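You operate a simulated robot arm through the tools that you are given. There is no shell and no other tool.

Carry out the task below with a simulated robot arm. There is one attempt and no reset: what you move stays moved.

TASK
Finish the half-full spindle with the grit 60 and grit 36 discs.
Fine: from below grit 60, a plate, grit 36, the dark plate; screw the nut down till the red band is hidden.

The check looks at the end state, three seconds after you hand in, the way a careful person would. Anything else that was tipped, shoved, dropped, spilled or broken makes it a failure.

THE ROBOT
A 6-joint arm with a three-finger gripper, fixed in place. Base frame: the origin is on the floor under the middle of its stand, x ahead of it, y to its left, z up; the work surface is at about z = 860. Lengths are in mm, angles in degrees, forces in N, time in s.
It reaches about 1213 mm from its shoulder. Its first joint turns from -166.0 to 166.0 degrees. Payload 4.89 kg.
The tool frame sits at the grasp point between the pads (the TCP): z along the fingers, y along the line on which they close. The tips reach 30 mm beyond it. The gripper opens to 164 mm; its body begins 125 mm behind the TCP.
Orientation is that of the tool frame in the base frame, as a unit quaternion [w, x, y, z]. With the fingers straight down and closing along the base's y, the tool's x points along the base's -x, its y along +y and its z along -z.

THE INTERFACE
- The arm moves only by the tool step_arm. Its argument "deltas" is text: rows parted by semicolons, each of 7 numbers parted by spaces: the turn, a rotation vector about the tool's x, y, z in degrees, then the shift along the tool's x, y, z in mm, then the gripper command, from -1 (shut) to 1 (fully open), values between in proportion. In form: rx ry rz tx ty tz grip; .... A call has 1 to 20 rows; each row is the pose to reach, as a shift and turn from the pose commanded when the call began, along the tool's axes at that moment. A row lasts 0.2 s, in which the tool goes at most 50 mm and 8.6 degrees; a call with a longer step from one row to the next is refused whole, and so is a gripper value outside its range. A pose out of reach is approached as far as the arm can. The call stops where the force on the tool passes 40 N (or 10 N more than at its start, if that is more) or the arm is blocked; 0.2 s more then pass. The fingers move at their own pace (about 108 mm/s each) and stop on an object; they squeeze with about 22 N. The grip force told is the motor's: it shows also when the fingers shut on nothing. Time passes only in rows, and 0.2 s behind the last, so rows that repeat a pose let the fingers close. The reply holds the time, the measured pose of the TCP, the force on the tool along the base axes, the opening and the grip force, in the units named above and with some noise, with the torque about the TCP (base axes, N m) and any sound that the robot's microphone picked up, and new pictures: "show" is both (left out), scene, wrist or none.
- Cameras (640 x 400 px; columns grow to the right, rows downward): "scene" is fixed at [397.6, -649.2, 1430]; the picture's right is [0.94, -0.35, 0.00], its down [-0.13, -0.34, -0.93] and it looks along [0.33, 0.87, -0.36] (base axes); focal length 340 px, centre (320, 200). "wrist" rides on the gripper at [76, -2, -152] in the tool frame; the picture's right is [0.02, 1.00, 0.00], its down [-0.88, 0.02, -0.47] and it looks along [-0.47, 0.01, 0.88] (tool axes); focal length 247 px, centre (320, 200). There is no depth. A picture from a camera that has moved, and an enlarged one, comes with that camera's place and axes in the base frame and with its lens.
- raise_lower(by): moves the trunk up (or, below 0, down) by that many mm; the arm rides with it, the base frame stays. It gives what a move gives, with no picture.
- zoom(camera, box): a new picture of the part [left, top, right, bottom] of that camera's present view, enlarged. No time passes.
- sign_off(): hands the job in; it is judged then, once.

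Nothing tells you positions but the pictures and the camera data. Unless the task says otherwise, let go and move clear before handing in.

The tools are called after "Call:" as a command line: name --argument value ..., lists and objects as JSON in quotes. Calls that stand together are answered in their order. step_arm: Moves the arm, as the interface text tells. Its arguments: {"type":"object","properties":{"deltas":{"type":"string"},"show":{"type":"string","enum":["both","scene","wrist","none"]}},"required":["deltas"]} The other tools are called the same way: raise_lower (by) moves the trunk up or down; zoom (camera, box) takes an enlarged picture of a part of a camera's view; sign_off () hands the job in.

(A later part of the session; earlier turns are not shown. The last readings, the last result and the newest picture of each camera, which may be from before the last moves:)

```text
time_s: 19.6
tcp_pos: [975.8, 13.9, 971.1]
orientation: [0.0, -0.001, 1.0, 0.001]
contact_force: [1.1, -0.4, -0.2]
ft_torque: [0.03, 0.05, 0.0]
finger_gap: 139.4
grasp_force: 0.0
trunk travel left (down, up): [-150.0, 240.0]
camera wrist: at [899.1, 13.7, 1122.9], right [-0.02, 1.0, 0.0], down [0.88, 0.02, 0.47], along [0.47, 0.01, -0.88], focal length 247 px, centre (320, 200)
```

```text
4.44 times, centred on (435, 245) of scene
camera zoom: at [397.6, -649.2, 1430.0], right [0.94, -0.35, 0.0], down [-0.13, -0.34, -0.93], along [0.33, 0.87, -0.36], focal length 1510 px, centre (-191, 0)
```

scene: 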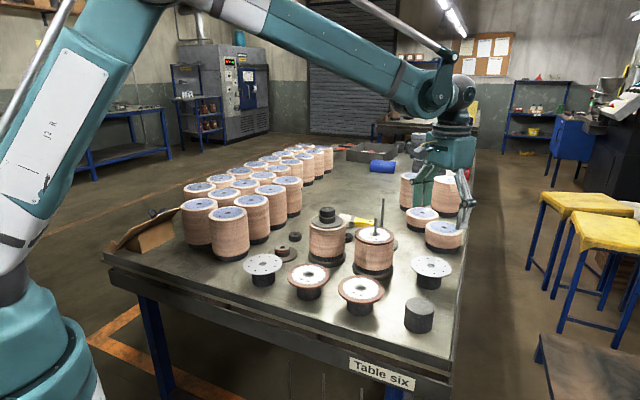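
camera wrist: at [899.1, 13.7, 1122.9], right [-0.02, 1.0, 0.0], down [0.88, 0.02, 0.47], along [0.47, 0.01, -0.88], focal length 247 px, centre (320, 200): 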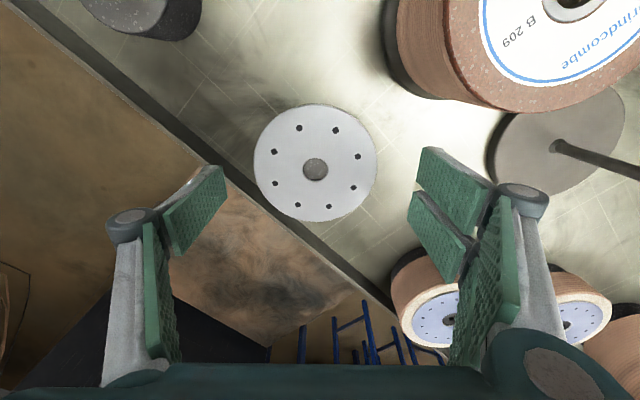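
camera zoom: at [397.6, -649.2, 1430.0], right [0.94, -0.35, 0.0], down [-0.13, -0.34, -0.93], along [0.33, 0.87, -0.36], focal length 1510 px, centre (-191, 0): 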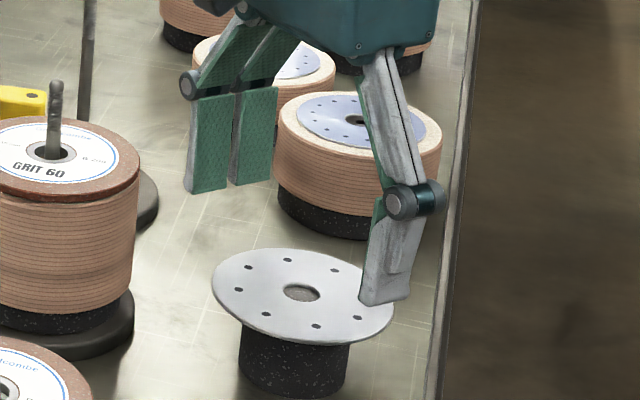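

The plate is at about (979,11), and I'm off by about (+3.5,-3.5). I'll correct, go down most of the way and re-measure before closing.

Call:
step_arm --deltas "0 0 0 -3.5 -3.5 0 0.6; 0 0 0 -3.5 -3.5 15 0.6; 0 0 0 -3.5 -3.5 24 0.6; 0 0 0 -3.5 -3.5 24 0.6; 0 0 0 -3.5 -3.5 24 0.6" --show "wrist"

Call:
zoom --camera "wrist" --box '[220, 80, 420, 260]'

Call:
zoom --camera "scene" --box '[390, 220, 470, 300]'

```text
time_s: 20.8
tcp_pos: [979.4, 10.0, 949.4]
orientation: [0.0, 0.0, 1.0, 0.0]
contact_force: [0.1, -0.2, 0.1]
ft_torque: [-0.03, 0.01, 0.02]
finger_gap: 131.1
grasp_force: 0.0
trunk travel left (down, up): [-150.0, 240.0]
camera wrist: at [903.1, 9.4, 1099.5], right [-0.02, 1.0, 0.0], down [0.88, 0.02, 0.47], along [0.47, 0.01, -0.88], focal length 247 px, centre (320, 200)
```

wrist: 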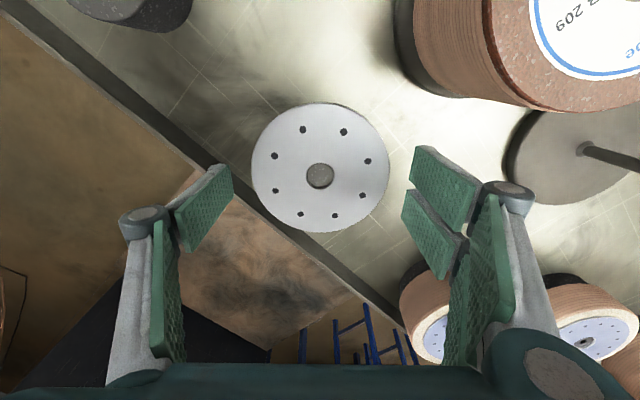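

```text
2.22 times, centred on (320, 170) of wrist
camera zoom: at [903.1, 9.4, 1099.5], right [-0.02, 1.0, 0.0], down [0.88, 0.02, 0.47], along [0.47, 0.01, -0.88], focal length 549 px, centre (320, 267)
```

zoom: 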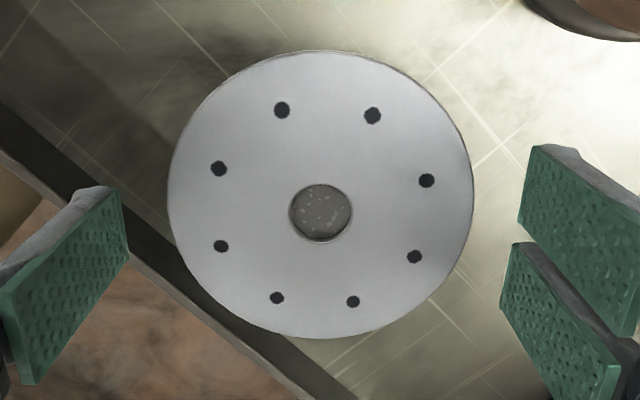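

```text
5.00 times, centred on (430, 260) of scene
camera zoom: at [397.6, -649.2, 1430.0], right [0.94, -0.35, 0.0], down [-0.13, -0.34, -0.93], along [0.33, 0.87, -0.36], focal length 1699 px, centre (-230, -100)
```

zoom: 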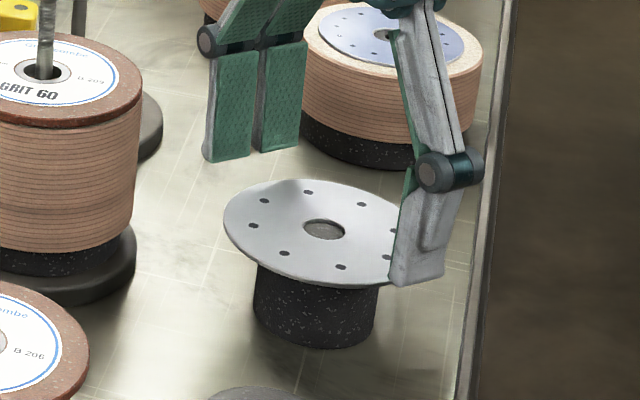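

Call:
step_arm --deltas "0 0 0 0 0 4 0.6; 0 0 0 0 0 7.5 0.6; 0 0 0 0 0 7.5 0.5; 0 0 0 0 0 7.5 0.5" --show "wrist"

Call:
zoom --camera "scene" --box '[400, 230, 460, 290]'

Call:
zoom --camera "wrist" --box '[180, 100, 440, 260]'

```text
time_s: 21.8
tcp_pos: [979.5, 8.7, 940.7]
orientation: [0.0, 0.0, 1.0, 0.0]
contact_force: [0.8, -0.8, -0.4]
ft_torque: [0.0, 0.0, -0.01]
finger_gap: 123.0
grasp_force: 0.0
trunk travel left (down, up): [-150.0, 240.0]
camera wrist: at [903.3, 8.3, 1092.3], right [-0.02, 1.0, 0.0], down [0.88, 0.02, 0.47], along [0.47, 0.01, -0.88], focal length 247 px, centre (320, 200)
```

wrist: 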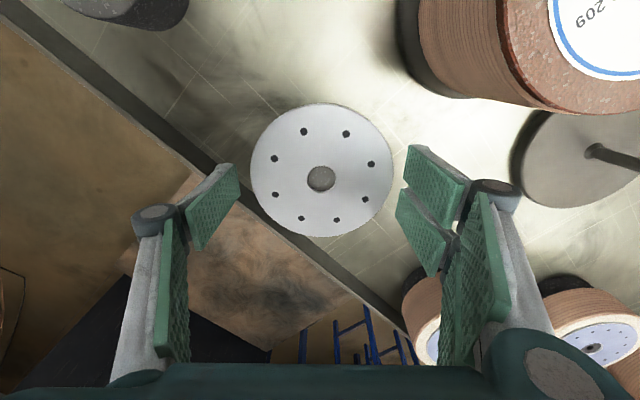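

```text
6.67 times, centred on (430, 260) of scene
camera zoom: at [397.6, -649.2, 1430.0], right [0.94, -0.35, 0.0], down [-0.13, -0.34, -0.93], along [0.33, 0.87, -0.36], focal length 2265 px, centre (-413, -200)
```

zoom: 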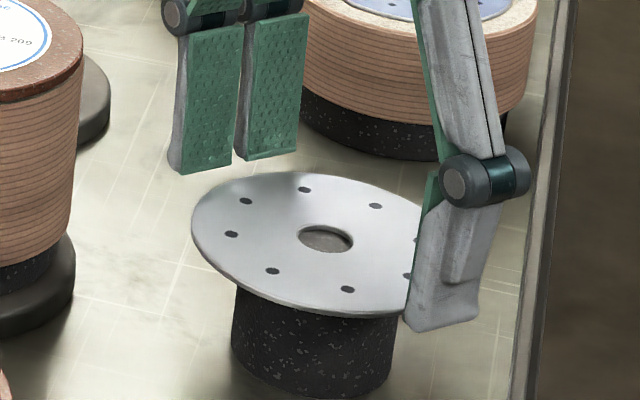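

```text
2.46 times, centred on (310, 180) of wrist
camera zoom: at [903.3, 8.3, 1092.3], right [-0.02, 1.0, 0.0], down [0.88, 0.02, 0.47], along [0.47, 0.01, -0.88], focal length 608 px, centre (345, 249)
```

zoom: 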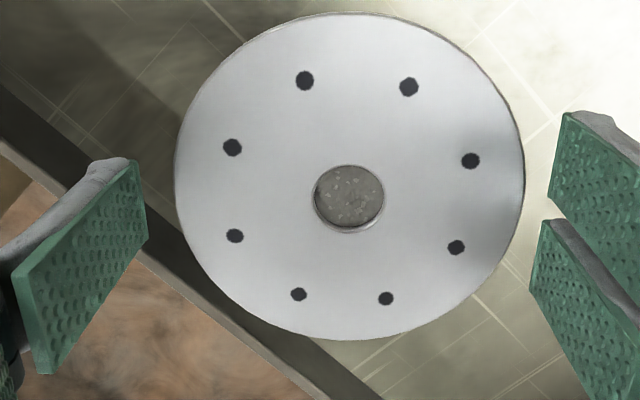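

Tips are just past plate level. I'll close gently with a small centring shift.

Call:
step_arm --deltas "0 0 0 -1.5 1 0 0.5; 0 0 0 -1.5 1 0 0.3; 0 0 0 -1.5 1 0 0.2; 0 0 0 -1.5 1 0 0.2; 0 0 0 -1.5 1 0 0.2" --show "wrist"

Call:
zoom --camera "scene" --box '[400, 230, 460, 290]'

Call:
zoom --camera "wrist" --box '[180, 100, 440, 260]'

```text
time_s: 23.0
tcp_pos: [979.5, 11.7, 942.9]
orientation: [-0.001, 0.0, 1.0, 0.0]
contact_force: [-10.1, 0.2, 22.3]
ft_torque: [0.57, 0.28, 0.26]
finger_gap: 102.3
grasp_force: 2.8
trunk travel left (down, up): [-150.0, 240.0]
camera wrist: at [903.5, 9.6, 1093.6], right [-0.02, 1.0, 0.0], down [0.88, 0.02, 0.47], along [0.47, 0.01, -0.88], focal length 247 px, centre (320, 200)
```

wrist: 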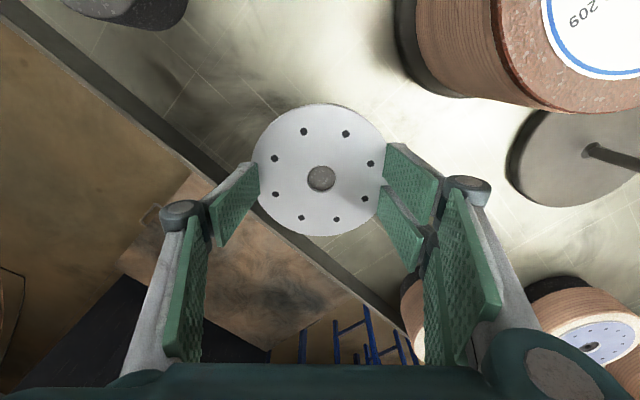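

```text
6.67 times, centred on (430, 260) of scene
camera zoom: at [397.6, -649.2, 1430.0], right [0.94, -0.35, 0.0], down [-0.13, -0.34, -0.93], along [0.33, 0.87, -0.36], focal length 2265 px, centre (-413, -200)
```

zoom: 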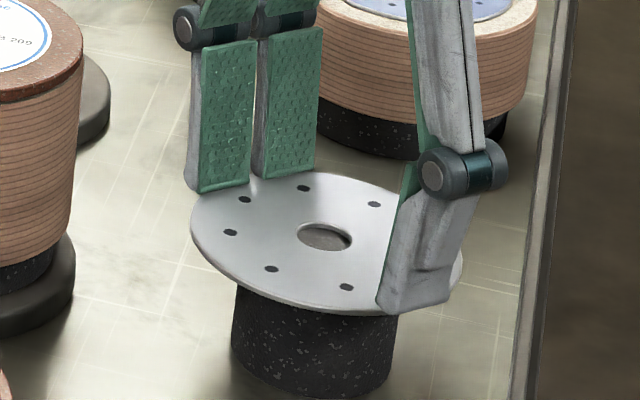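

```text
2.46 times, centred on (310, 180) of wrist
camera zoom: at [903.5, 9.6, 1093.6], right [-0.02, 1.0, 0.0], down [0.88, 0.02, 0.47], along [0.47, 0.01, -0.88], focal length 608 px, centre (345, 249)
```

zoom: 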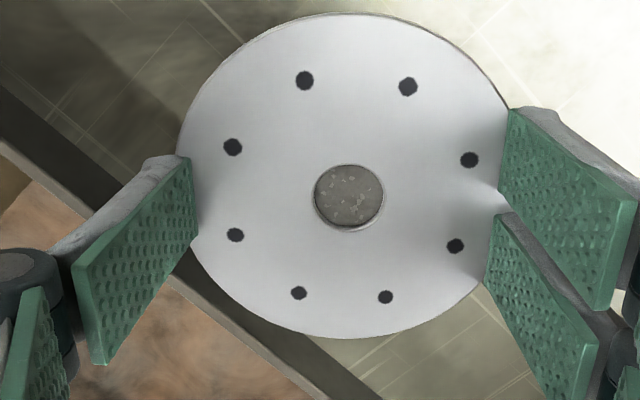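

The tips skated onto the top edge of the plate, so I was too high. I'll lift slightly, reopen, and check that the plate hasn't moved.

Call:
step_arm --deltas "0 0 0 0 0 -5 0.25; 0 0 0 0 0 -8 0.5; 0 0 0 0 0 -8 0.6; 0 0 0 0 0 -8 0.6" --show "wrist"

Call:
zoom --camera "scene" --box '[400, 230, 460, 290]'

Call:
zoom --camera "wrist" --box '[180, 100, 440, 260]'

```text
time_s: 24.0
tcp_pos: [980.6, 13.2, 948.0]
orientation: [0.0, 0.001, 1.0, 0.0]
contact_force: [-0.7, 0.6, -0.1]
ft_torque: [0.0, 0.02, -0.01]
finger_gap: 131.3
grasp_force: 0.1
trunk travel left (down, up): [-150.0, 240.0]
camera wrist: at [904.9, 11.0, 1100.2], right [-0.02, 1.0, 0.0], down [0.88, 0.02, 0.47], along [0.47, 0.01, -0.88], focal length 247 px, centre (320, 200)
```

wrist: 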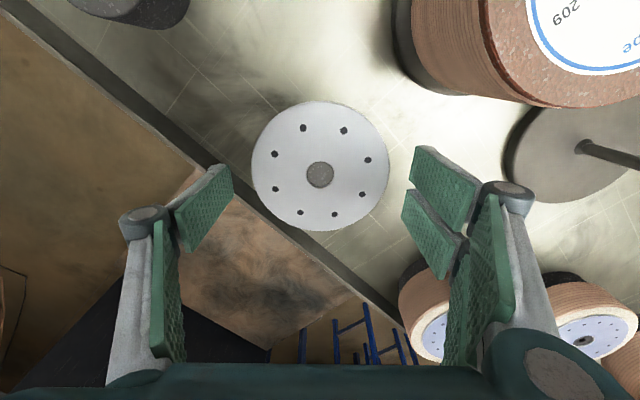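

```text
6.67 times, centred on (430, 260) of scene
camera zoom: at [397.6, -649.2, 1430.0], right [0.94, -0.35, 0.0], down [-0.13, -0.34, -0.93], along [0.33, 0.87, -0.36], focal length 2265 px, centre (-413, -200)
```

zoom: 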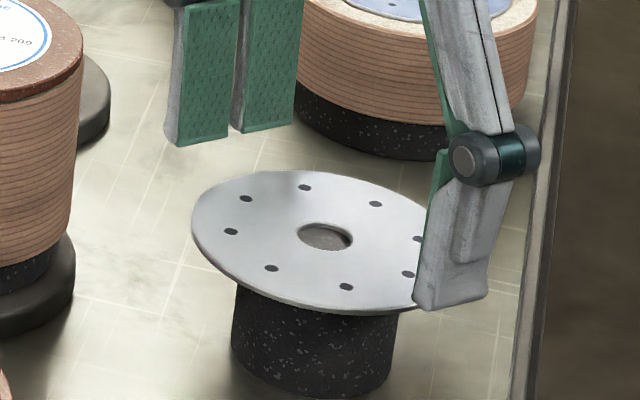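

```text
2.46 times, centred on (310, 180) of wrist
camera zoom: at [904.9, 11.0, 1100.2], right [-0.02, 1.0, 0.0], down [0.88, 0.02, 0.47], along [0.47, 0.01, -0.88], focal length 608 px, centre (345, 249)
```

zoom: 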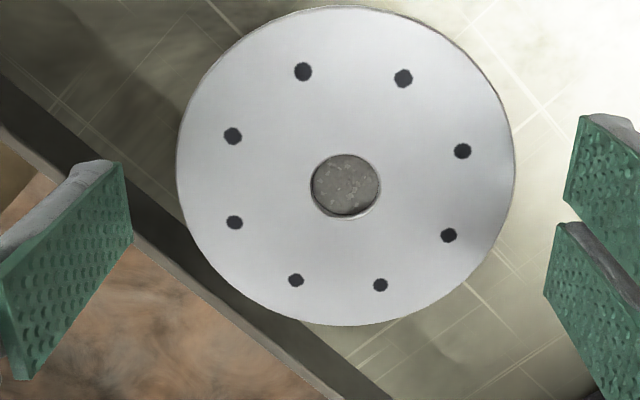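

The plate is unmoved. I'll go about 4 mm lower this time and close again.

Call:
step_arm --deltas "0 0 0 0 0 5 0.6; 0 0 0 0 0 10.5 0.6; 0 0 0 0 0 10.5 0.5; 0 0 0 0 0 10.5 0.45; 0 0 0 0 0 10.5 0.45" --show "none"

Call:
step_arm --deltas "0 0 0 0 0 0 0.38; 0 0 0 0 0 0 0.3; 0 0 0 0 0 0 0.25; 0 0 0 0 0 0 0.25" --show "wrist"

Call:
zoom --camera "scene" --box '[400, 230, 460, 290]'

Call:
zoom --camera "wrist" --box '[180, 100, 440, 260]'

```text
time_s: 25.2
tcp_pos: [981.5, 12.4, 939.3]
orientation: [0.001, 0.0, 1.0, 0.0]
contact_force: [0.8, -0.2, -0.8]
ft_torque: [0.02, 0.0, -0.01]
finger_gap: 119.0
grasp_force: 0.0
trunk travel left (down, up): [-150.0, 240.0]
```

```text
time_s: 26.2
tcp_pos: [981.2, 12.2, 938.2]
orientation: [0.0, 0.0, 1.0, 0.0]
contact_force: [0.6, -0.4, 1.2]
ft_torque: [0.1, -0.02, -0.05]
finger_gap: 109.0
grasp_force: 22.4
trunk travel left (down, up): [-150.0, 240.0]
camera wrist: at [904.9, 10.8, 1090.8], right [-0.02, 1.0, 0.0], down [0.88, 0.02, 0.47], along [0.47, 0.01, -0.88], focal length 247 px, centre (320, 200)
```

wrist: 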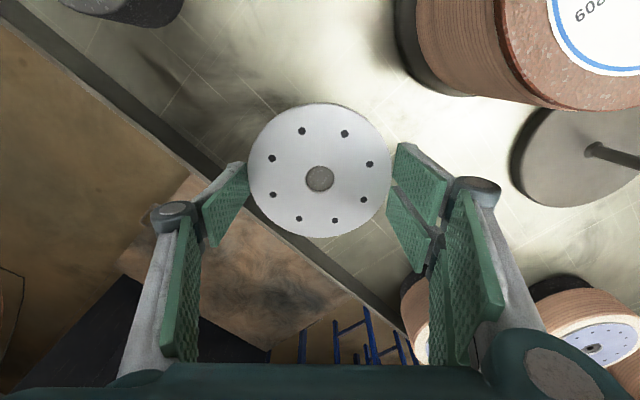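

```text
6.67 times, centred on (430, 260) of scene
camera zoom: at [397.6, -649.2, 1430.0], right [0.94, -0.35, 0.0], down [-0.13, -0.34, -0.93], along [0.33, 0.87, -0.36], focal length 2265 px, centre (-413, -200)
```

zoom: 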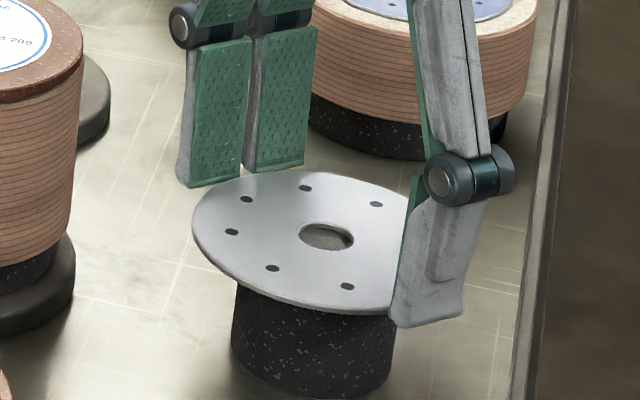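

```text
2.46 times, centred on (310, 180) of wrist
camera zoom: at [904.9, 10.8, 1090.8], right [-0.02, 1.0, 0.0], down [0.88, 0.02, 0.47], along [0.47, 0.01, -0.88], focal length 608 px, centre (345, 249)
```

zoom: 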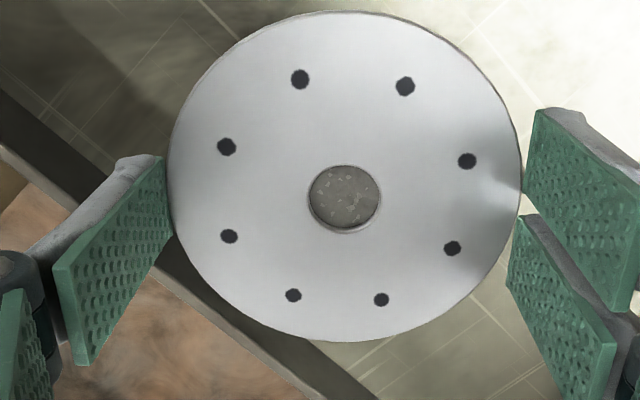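

Now gripped at 109 mm with a firm force. I'll lift slowly and check that it holds.

Call:
step_arm --deltas "0 0 0 0 0 -6 0.2; 0 0 0 0 0 -15 0.2; 0 0 0 0 0 -30 0.2; 0 0 0 0 0 -30 0.2" --show "both"

Call:
zoom --camera "scene" --box '[400, 210, 470, 290]'

```text
time_s: 27.2
tcp_pos: [981.2, 11.1, 969.0]
orientation: [0.0, 0.0, 1.0, 0.0]
contact_force: [0.0, 0.2, 0.2]
ft_torque: [-0.02, 0.0, -0.05]
finger_gap: 108.8
grasp_force: 21.6
trunk travel left (down, up): [-150.0, 240.0]
camera wrist: at [905.9, 11.0, 1120.3], right [-0.02, 1.0, 0.0], down [0.88, 0.02, 0.47], along [0.47, 0.01, -0.88], focal length 247 px, centre (320, 200)
```

scene: 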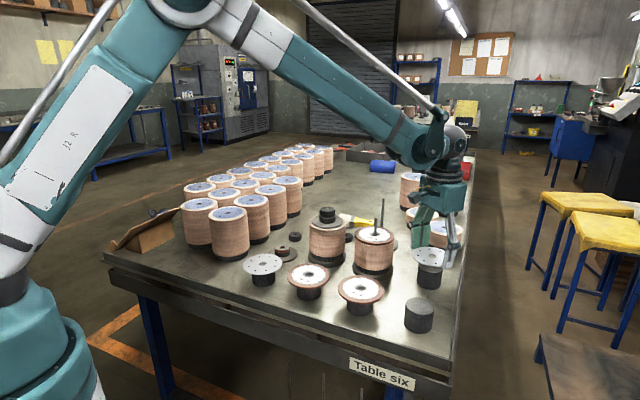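
wrist: 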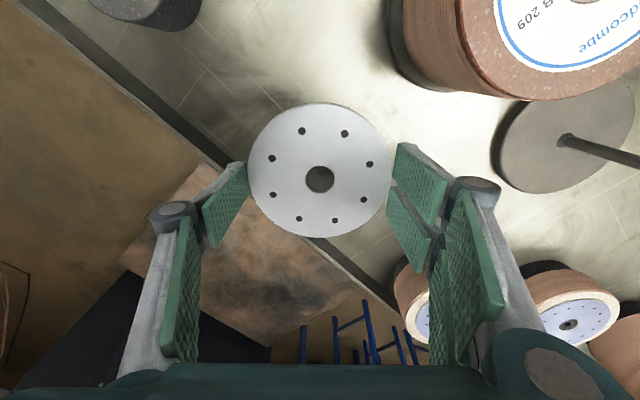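

```text
5.00 times, centred on (435, 250) of scene
camera zoom: at [397.6, -649.2, 1430.0], right [0.94, -0.35, 0.0], down [-0.13, -0.34, -0.93], along [0.33, 0.87, -0.36], focal length 1699 px, centre (-255, -50)
```

zoom: 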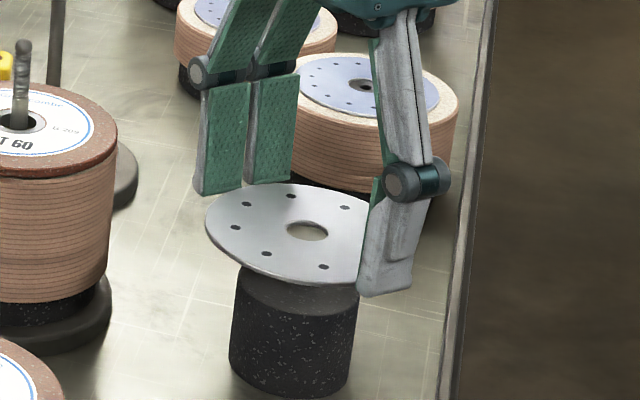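

It's held level. I'll raise it and carry it over the rod.

Call:
step_arm --deltas "0 0 0 0 0 -40 0.2; 0 0 0 0 0 -80 0.2; 0 0 0 0 0 -120 0.2; 0 0 0 20 20 -125 0.2; 0 0 0 50 50 -125 0.2; 0 0 0 80 80 -125 0.2; 0 0 0 105 103 -125 0.2; 0 0 0 120 117 -120 0.2; 0 0 0 120 117 -107 0.2; 0 0 0 120 117 -107 0.2; 0 0 0 120 117 -107 0.2" --show "both"

Call:
zoom --camera "wrist" --box '[295, 155, 345, 205]'

Call:
zoom --camera "scene" --box '[340, 190, 410, 260]'

```text
time_s: 29.6
tcp_pos: [859.6, 128.0, 1075.2]
orientation: [0.0, 0.0, 1.0, 0.0]
contact_force: [1.0, 0.4, -1.3]
ft_torque: [0.04, 0.03, 0.0]
finger_gap: 109.5
grasp_force: 21.8
trunk travel left (down, up): [-150.0, 240.0]
camera wrist: at [783.4, 127.5, 1227.0], right [-0.02, 1.0, 0.0], down [0.88, 0.02, 0.47], along [0.47, 0.01, -0.88], focal length 247 px, centre (320, 200)
```

scene: 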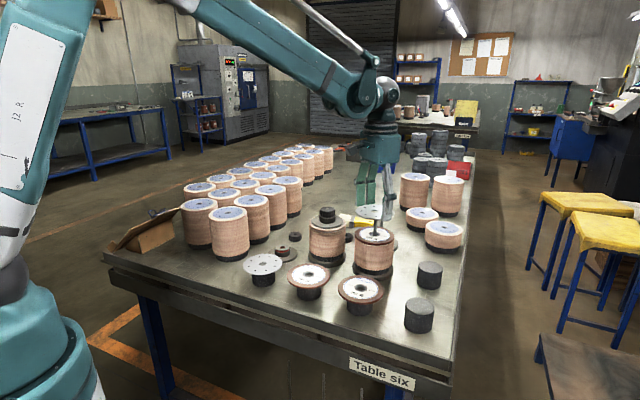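
wrist: 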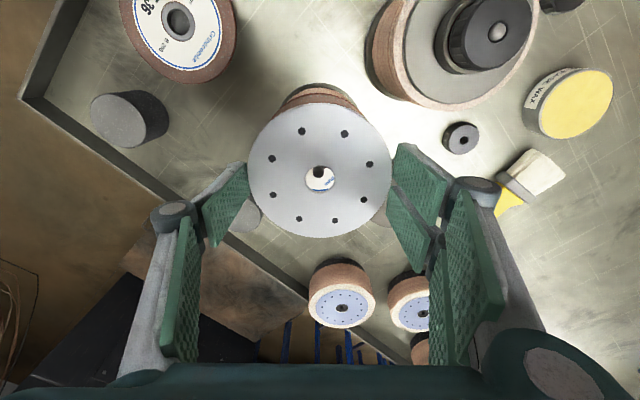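

```text
8.00 times, centred on (320, 180) of wrist
camera zoom: at [783.4, 127.5, 1227.0], right [-0.02, 1.0, 0.0], down [0.88, 0.02, 0.47], along [0.47, 0.01, -0.88], focal length 1976 px, centre (320, 360)
```

zoom: 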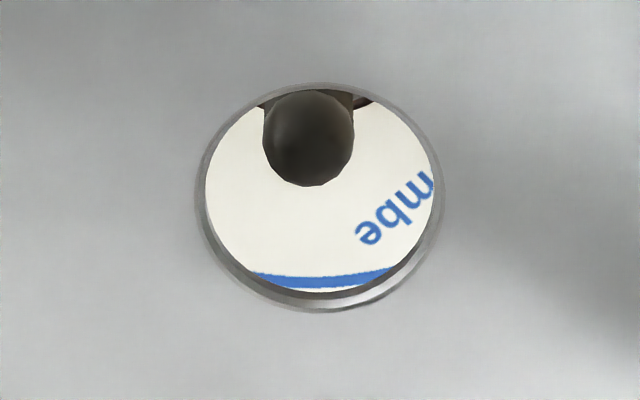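

```text
5.71 times, centred on (375, 225) of scene
camera zoom: at [397.6, -649.2, 1430.0], right [0.94, -0.35, 0.0], down [-0.13, -0.34, -0.93], along [0.33, 0.87, -0.36], focal length 1941 px, centre (6, 57)
```

zoom: 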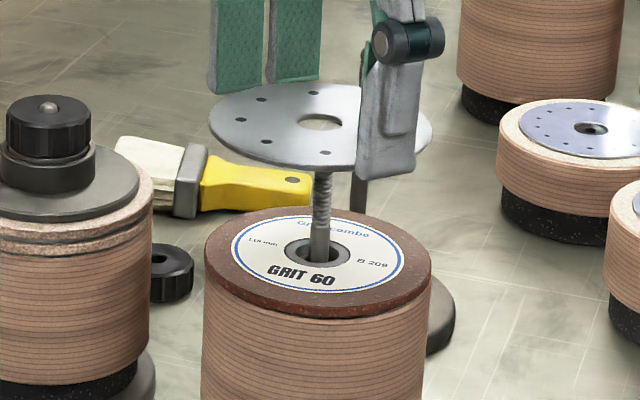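

The rod tip is visible in the plate's hole, about 1 mm off in each direction. I'll correct and lower to just above grit 60.

Call:
step_arm --deltas "0 0 0 -1.2 -1.1 0 0.2; 0 0 0 -1.2 -1.1 15 0.2; 0 0 0 -1.2 -1.1 30 0.2; 0 0 0 -1.2 -1.1 45 0.2; 0 0 0 -1.2 -1.1 57 0.2; 0 0 0 -1.2 -1.1 61 0.2; 0 0 0 -1.2 -1.1 61 0.2" --show "both"

Call:
zoom --camera "wrist" --box '[240, 100, 400, 250]'

Call:
zoom --camera "scene" --box '[350, 210, 400, 260]'

```text
time_s: 31.2
tcp_pos: [862.2, 127.6, 1014.2]
orientation: [0.0, 0.0, 1.0, 0.0]
contact_force: [0.7, 0.3, -1.5]
ft_torque: [0.0, -0.01, -0.03]
finger_gap: 109.2
grasp_force: 22.0
trunk travel left (down, up): [-150.0, 240.0]
camera wrist: at [786.1, 126.7, 1167.0], right [-0.02, 1.0, 0.0], down [0.88, 0.02, 0.47], along [0.47, 0.01, -0.88], focal length 247 px, centre (320, 200)
```

scene: 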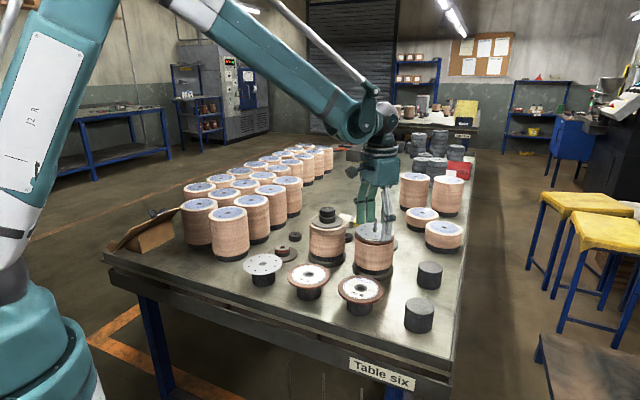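
wrist: 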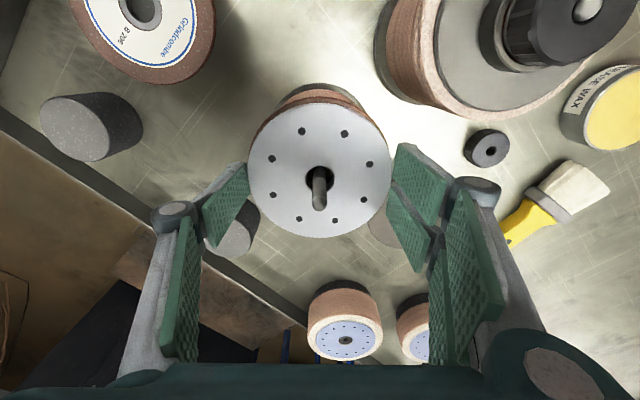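

```text
2.67 times, centred on (320, 175) of wrist
camera zoom: at [786.1, 126.7, 1167.0], right [-0.02, 1.0, 0.0], down [0.88, 0.02, 0.47], along [0.47, 0.01, -0.88], focal length 659 px, centre (320, 267)
```

zoom: 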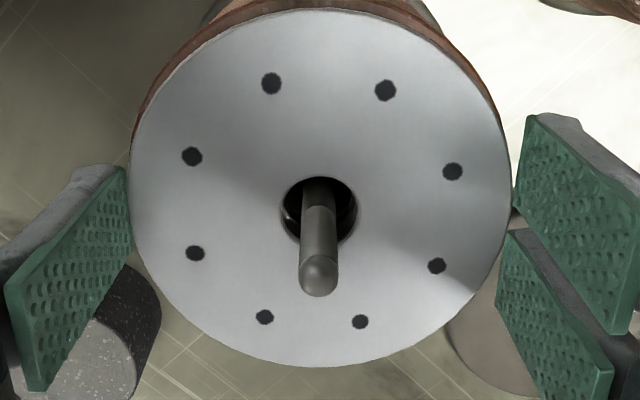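

```text
8.00 times, centred on (375, 235) of scene
camera zoom: at [397.6, -649.2, 1430.0], right [0.94, -0.35, 0.0], down [-0.13, -0.34, -0.93], along [0.33, 0.87, -0.36], focal length 2718 px, centre (-120, -80)
```

zoom: 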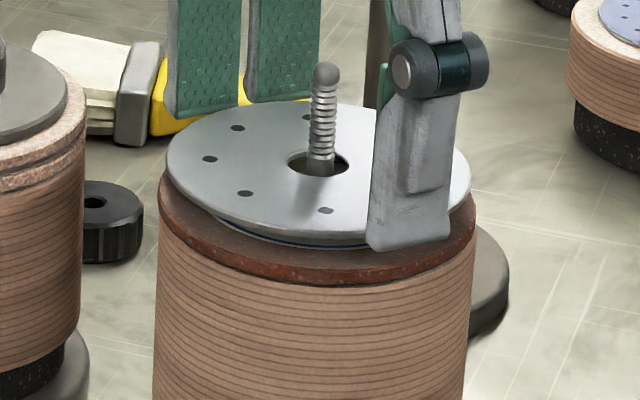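

Call:
step_arm --deltas "0 0 0 0 0 3 0.2; 0 0 0 0 0 5 0.2; 0 0 0 0 0 5 0.2" --show "none"

Call:
zoom --camera "scene" --box '[350, 210, 400, 260]'

```text
time_s: 32.0
tcp_pos: [861.3, 127.1, 1010.8]
orientation: [0.0, 0.0, 1.0, 0.0]
contact_force: [0.8, -0.3, -1.1]
ft_torque: [0.02, 0.01, 0.01]
finger_gap: 109.0
grasp_force: 22.1
trunk travel left (down, up): [-150.0, 240.0]
```

```text
8.00 times, centred on (375, 235) of scene
camera zoom: at [397.6, -649.2, 1430.0], right [0.94, -0.35, 0.0], down [-0.13, -0.34, -0.93], along [0.33, 0.87, -0.36], focal length 2718 px, centre (-120, -80)
```

zoom: 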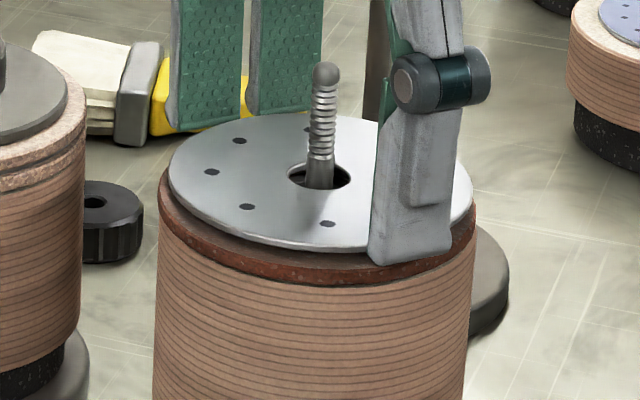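

Call:
step_arm --deltas "0 0 0 0 0 2 0.2; 0 0 0 0 0 2 0.2" --show "none"

Call:
zoom --camera "scene" --box '[350, 210, 400, 260]'

```text
time_s: 32.6
tcp_pos: [862.9, 127.7, 1006.8]
orientation: [0.0, 0.001, 1.0, 0.0]
contact_force: [0.6, -0.2, -1.9]
ft_torque: [0.01, -0.01, 0.0]
finger_gap: 109.1
grasp_force: 21.9
trunk travel left (down, up): [-150.0, 240.0]
```

```text
8.00 times, centred on (375, 235) of scene
camera zoom: at [397.6, -649.2, 1430.0], right [0.94, -0.35, 0.0], down [-0.13, -0.34, -0.93], along [0.33, 0.87, -0.36], focal length 2718 px, centre (-120, -80)
```

zoom: 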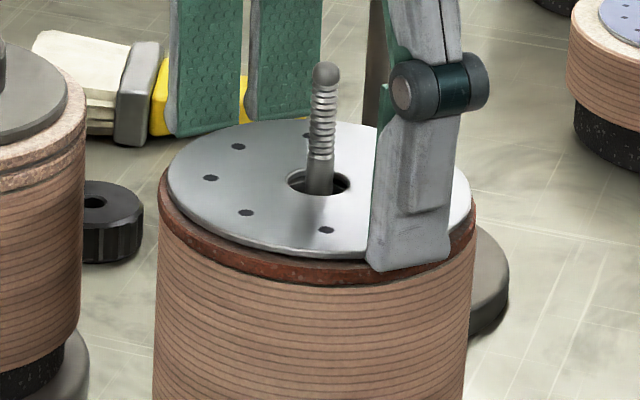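

The plate is about 1 mm above grit 60 with no contact. I'll release it here.

Call:
step_arm --deltas "0 0 0 0 0 0.5 0.2; 0 0 0 0 0 0.5 0.4; 0 0 0 0 0 0.5 0.55; 0 0 0 0 0 0.5 0.65; 0 0 0 0 0 0.5 0.65" --show "wrist"

Call:
zoom --camera "scene" --box '[350, 210, 400, 260]'

```text
time_s: 33.8
tcp_pos: [862.7, 126.8, 1006.9]
orientation: [0.0, 0.0, 1.0, 0.0]
contact_force: [0.2, -0.4, -0.2]
ft_torque: [0.01, -0.01, -0.03]
finger_gap: 135.3
grasp_force: 0.1
trunk travel left (down, up): [-150.0, 240.0]
camera wrist: at [786.9, 126.4, 1158.5], right [-0.02, 1.0, 0.0], down [0.88, 0.02, 0.47], along [0.47, 0.01, -0.88], focal length 247 px, centre (320, 200)
```

wrist: 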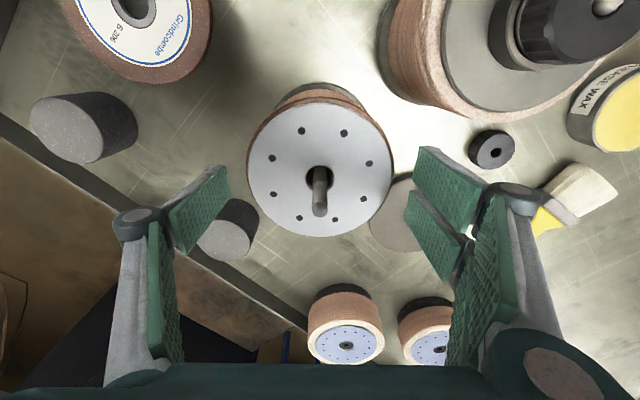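

```text
8.00 times, centred on (375, 235) of scene
camera zoom: at [397.6, -649.2, 1430.0], right [0.94, -0.35, 0.0], down [-0.13, -0.34, -0.93], along [0.33, 0.87, -0.36], focal length 2718 px, centre (-120, -80)
```

zoom: 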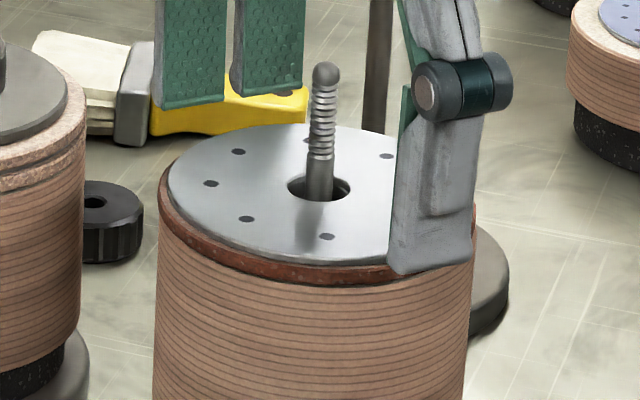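

The plate is seated. Next, straight up and over to grit 36 near (745,-18).

Call:
step_arm --deltas "0 0 0 0 0 -40 0.8; 0 0 0 0 0 -80 0.8; 0 0 0 0 0 -95 0.8; 0 0 0 25 -31 -95 0.8; 0 0 0 50 -62 -95 0.8; 0 0 0 75 -93 -95 0.8; 0 0 0 100 -124 -90 0.8; 0 0 0 117 -145 -75 0.8; 0 0 0 117 -145 -75 0.8; 0 0 0 117 -145 -75 0.8" --show "both"

Call:
zoom --camera "wrist" --box '[240, 60, 400, 220]'

Call:
zoom --camera "scene" --box '[330, 200, 420, 290]'

```text
time_s: 36.0
tcp_pos: [750.2, -18.0, 1080.6]
orientation: [0.0, -0.001, 1.0, 0.0]
contact_force: [-1.6, -0.2, 0.4]
ft_torque: [0.01, -0.02, -0.02]
finger_gap: 147.7
grasp_force: 0.0
trunk travel left (down, up): [-150.0, 240.0]
camera wrist: at [672.9, -18.9, 1233.2], right [-0.02, 1.0, 0.0], down [0.88, 0.02, 0.47], along [0.47, 0.01, -0.88], focal length 247 px, centre (320, 200)
```

scene: 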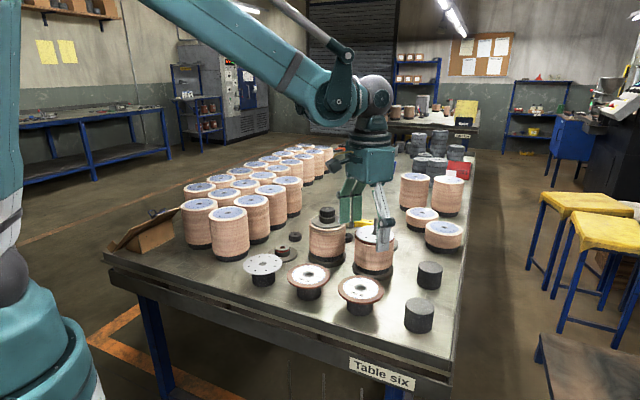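
wrist: 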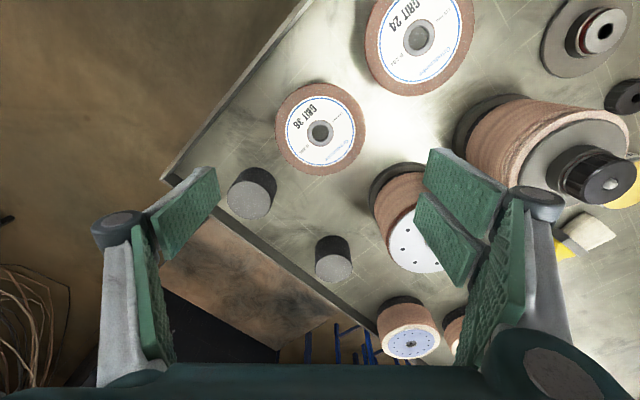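

```text
2.50 times, centred on (320, 140) of wrist
camera zoom: at [672.9, -18.9, 1233.2], right [-0.02, 1.0, 0.0], down [0.88, 0.02, 0.47], along [0.47, 0.01, -0.88], focal length 617 px, centre (320, 350)
```

zoom: 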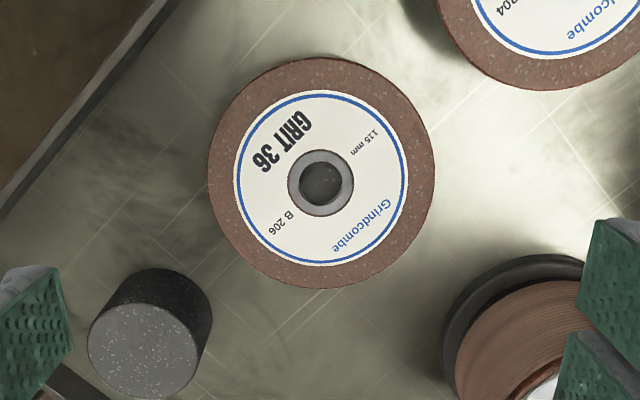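

```text
4.44 times, centred on (375, 245) of scene
camera zoom: at [397.6, -649.2, 1430.0], right [0.94, -0.35, 0.0], down [-0.13, -0.34, -0.93], along [0.33, 0.87, -0.36], focal length 1510 px, centre (76, 0)
```

zoom: 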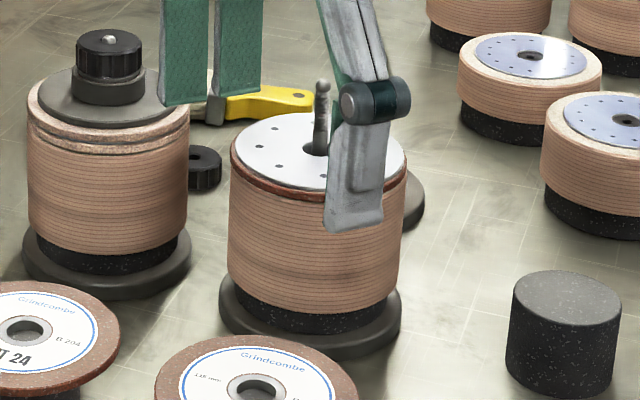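

Call:
step_arm --deltas "0 0 0 4.3 -0.6 0 0.75; 0 0 0 4.3 -0.6 40 0.75; 0 0 0 4.3 -0.6 80 0.75; 0 0 0 4.3 -0.6 105 0.75; 0 0 0 4.3 -0.6 115 0.75; 0 0 0 4.3 -0.6 115 0.75" --show "wrist"

Call:
zoom --camera "wrist" --box '[220, 80, 420, 260]'

Call:
zoom --camera "scene" --box '[300, 210, 400, 320]'

```text
time_s: 37.4
tcp_pos: [740.9, -15.6, 965.5]
orientation: [0.0, 0.001, 1.0, 0.001]
contact_force: [0.0, 1.2, -0.4]
ft_torque: [-0.01, 0.05, -0.03]
finger_gap: 143.3
grasp_force: 0.1
trunk travel left (down, up): [-150.0, 240.0]
camera wrist: at [665.2, -17.2, 1116.7], right [-0.02, 1.0, 0.0], down [0.88, 0.02, 0.47], along [0.47, 0.01, -0.88], focal length 247 px, centre (320, 200)
```

wrist: 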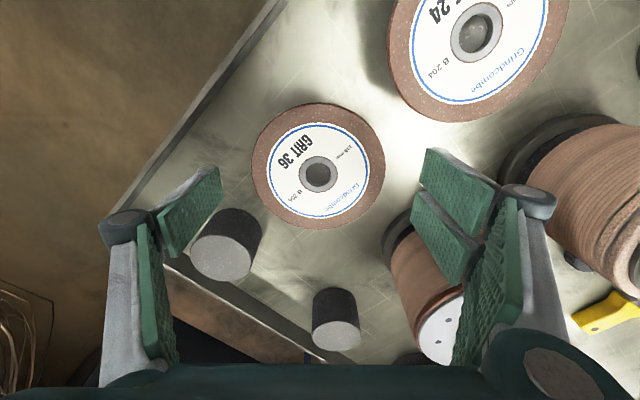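

```text
2.22 times, centred on (320, 170) of wrist
camera zoom: at [665.2, -17.2, 1116.7], right [-0.02, 1.0, 0.0], down [0.88, 0.02, 0.47], along [0.47, 0.01, -0.88], focal length 549 px, centre (320, 267)
```

zoom: 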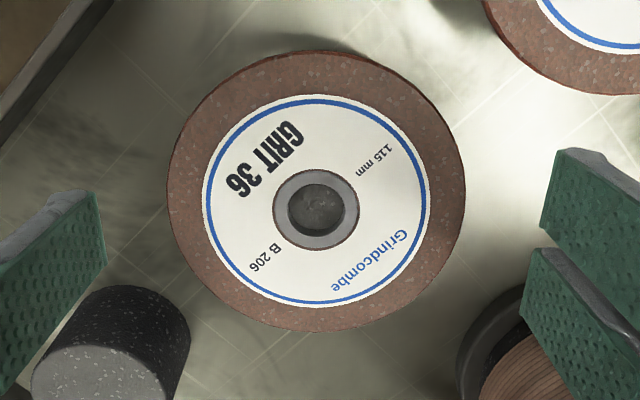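

```text
3.64 times, centred on (350, 265) of scene
camera zoom: at [397.6, -649.2, 1430.0], right [0.94, -0.35, 0.0], down [-0.13, -0.34, -0.93], along [0.33, 0.87, -0.36], focal length 1235 px, centre (211, -36)
```

zoom: 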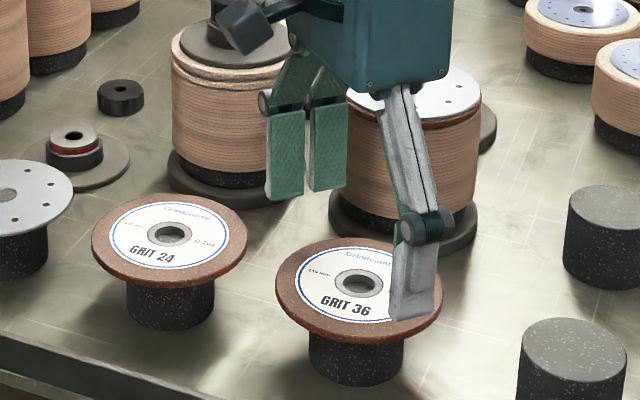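

Call:
step_arm --deltas "0 0 0 -3.8 -1.7 0 0.7; 0 0 0 -3.8 -1.7 15 0.7; 0 0 0 -3.8 -1.7 24 0.6; 0 0 0 -3.8 -1.7 24 0.55; 0 0 0 -3.8 -1.7 24 0.55" --show "wrist"

Call:
zoom --camera "wrist" --box '[180, 100, 440, 260]'

Call:
zoom --camera "scene" --box '[320, 240, 400, 320]'

```text
time_s: 38.6
tcp_pos: [745.6, -19.2, 942.3]
orientation: [0.0, 0.0, 1.0, 0.0]
contact_force: [0.0, 0.1, -1.0]
ft_torque: [0.02, 0.0, -0.01]
finger_gap: 127.4
grasp_force: 0.1
trunk travel left (down, up): [-150.0, 240.0]
camera wrist: at [669.6, -20.2, 1094.2], right [-0.02, 1.0, 0.0], down [0.88, 0.02, 0.47], along [0.47, 0.01, -0.88], focal length 247 px, centre (320, 200)
```

wrist: 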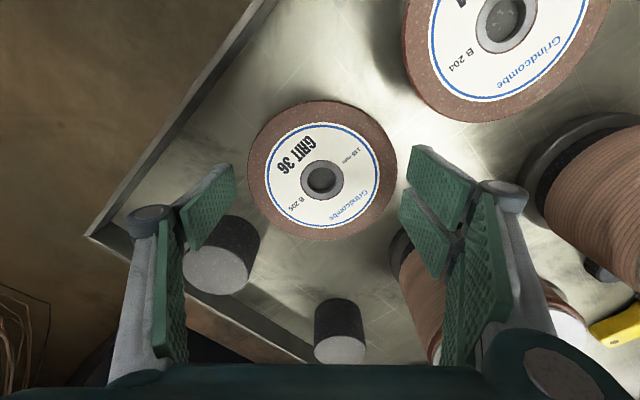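

```text
2.46 times, centred on (310, 180) of wrist
camera zoom: at [669.6, -20.2, 1094.2], right [-0.02, 1.0, 0.0], down [0.88, 0.02, 0.47], along [0.47, 0.01, -0.88], focal length 608 px, centre (345, 249)
```

zoom: 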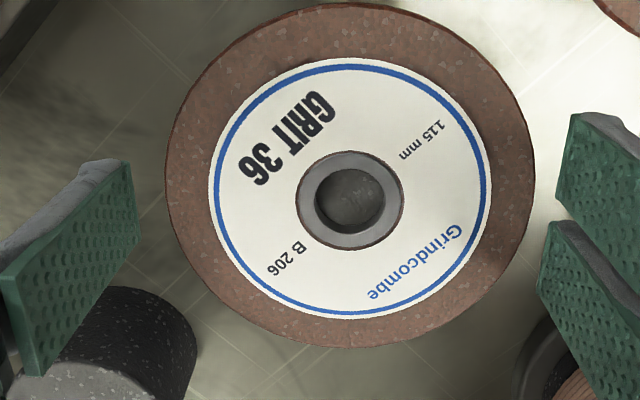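

```text
5.00 times, centred on (360, 280) of scene
camera zoom: at [397.6, -649.2, 1430.0], right [0.94, -0.35, 0.0], down [-0.13, -0.34, -0.93], along [0.33, 0.87, -0.36], focal length 1699 px, centre (120, -200)
```

zoom: 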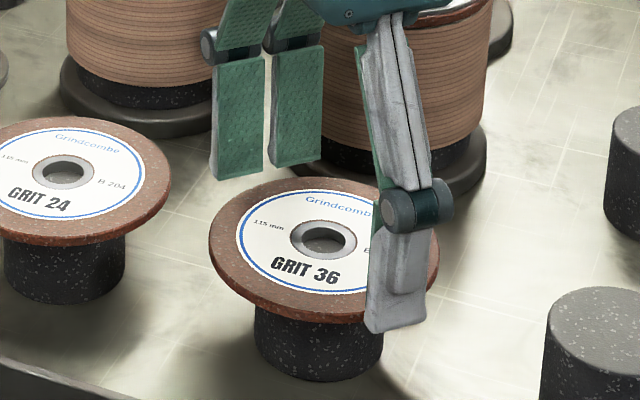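

Call:
step_arm --deltas "0 0 0 0 1 4 0.55; 0 0 0 0 1 4 0.55; 0 0 0 0 1 4 0.4; 0 0 0 0 1 4 0.25; 0 0 0 0 1 4 0.25; 0 0 0 0 1 4 0.25" --show "wrist"

Call:
zoom --camera "scene" --box '[320, 240, 400, 320]'

```text
time_s: 40.0
tcp_pos: [746.2, -18.5, 938.0]
orientation: [0.0, 0.0, 1.0, 0.0]
contact_force: [0.6, 1.0, 1.9]
ft_torque: [0.05, 0.02, 0.04]
finger_gap: 113.8
grasp_force: 22.2
trunk travel left (down, up): [-150.0, 240.0]
camera wrist: at [669.4, -19.1, 1090.2], right [-0.02, 1.0, 0.0], down [0.88, 0.02, 0.47], along [0.47, 0.01, -0.88], focal length 247 px, centre (320, 200)
```

wrist: 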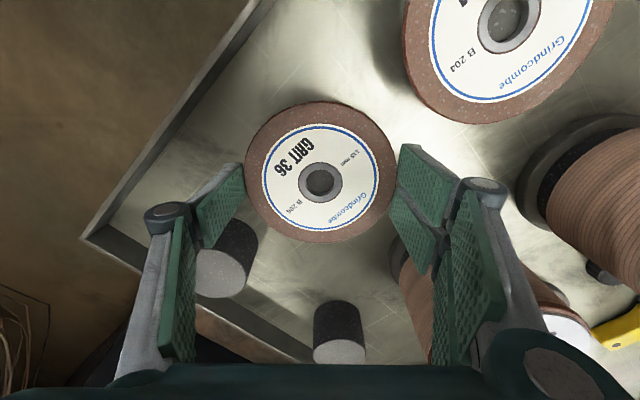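

```text
5.00 times, centred on (360, 280) of scene
camera zoom: at [397.6, -649.2, 1430.0], right [0.94, -0.35, 0.0], down [-0.13, -0.34, -0.93], along [0.33, 0.87, -0.36], focal length 1699 px, centre (120, -200)
```

zoom: 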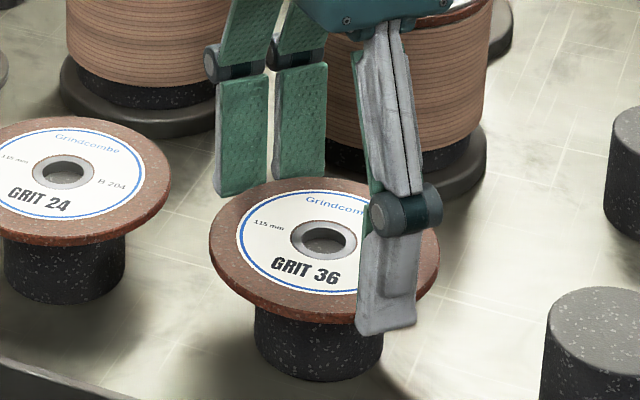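

Gripped at 113.8 mm. I'll lift and carry it to the rod.

Call:
step_arm --deltas "0 0 0 0 0 -10 0.2; 0 0 0 0 0 -35 0.2; 0 0 0 0 0 -75 0.2; 0 0 0 0 0 -115 0.2; 0 0 0 0 0 -155 0.2; 0 0 0 -25 31 -160 0.2; 0 0 0 -50 62 -160 0.2; 0 0 0 -75 93 -160 0.2; 0 0 0 -100 125 -160 0.2; 0 0 0 -115.5 146 -150 0.2; 0 0 0 -115.5 146 -137 0.2; 0 0 0 -115.5 146 -137 0.2; 0 0 0 -115.5 146 -137 0.2" --show "both"

Call:
zoom --camera "wrist" --box '[295, 155, 345, 205]'

Call:
zoom --camera "scene" --box '[340, 190, 410, 260]'

```text
time_s: 42.8
tcp_pos: [858.9, 128.1, 1074.7]
orientation: [-0.001, 0.001, 1.0, 0.0]
contact_force: [-0.1, 0.0, -1.1]
ft_torque: [0.0, 0.01, -0.01]
finger_gap: 113.9
grasp_force: 22.4
trunk travel left (down, up): [-150.0, 240.0]
camera wrist: at [783.0, 127.3, 1227.1], right [-0.02, 1.0, 0.0], down [0.88, 0.02, 0.47], along [0.47, 0.01, -0.88], focal length 247 px, centre (320, 200)
```

scene: 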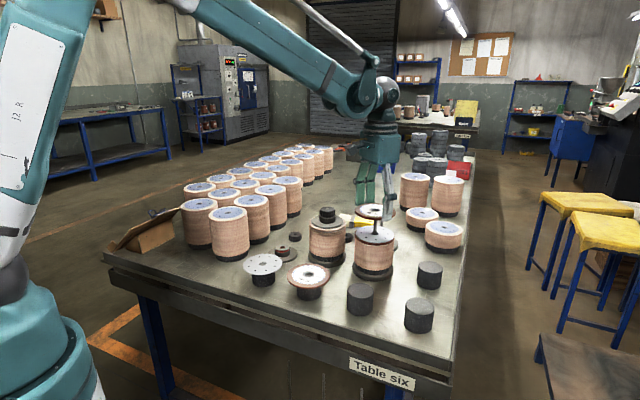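
wrist: 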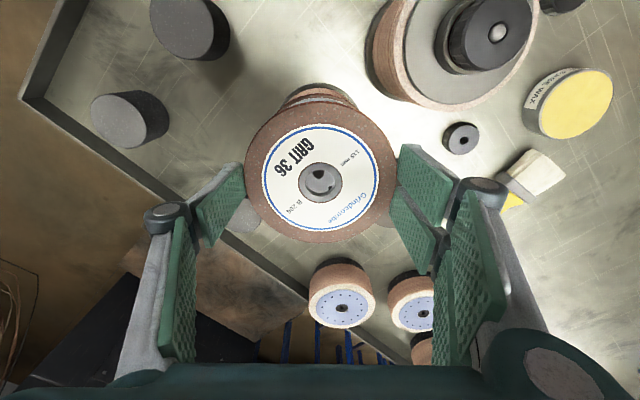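

```text
8.00 times, centred on (320, 180) of wrist
camera zoom: at [783.0, 127.3, 1227.1], right [-0.02, 1.0, 0.0], down [0.88, 0.02, 0.47], along [0.47, 0.01, -0.88], focal length 1976 px, centre (320, 360)
```

zoom: 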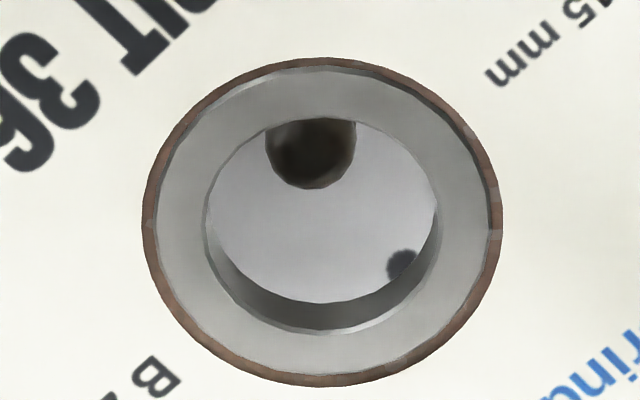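

```text
5.71 times, centred on (375, 225) of scene
camera zoom: at [397.6, -649.2, 1430.0], right [0.94, -0.35, 0.0], down [-0.13, -0.34, -0.93], along [0.33, 0.87, -0.36], focal length 1941 px, centre (6, 57)
```

zoom: 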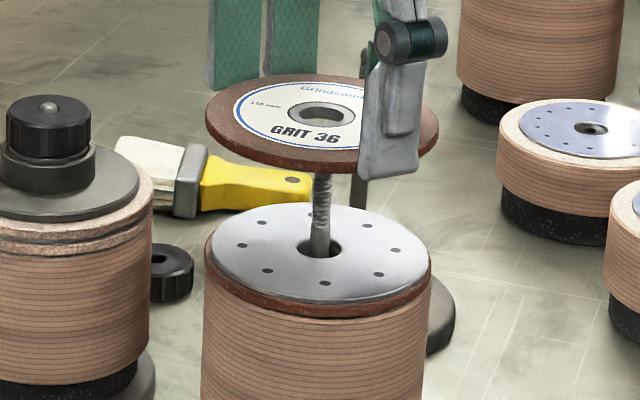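

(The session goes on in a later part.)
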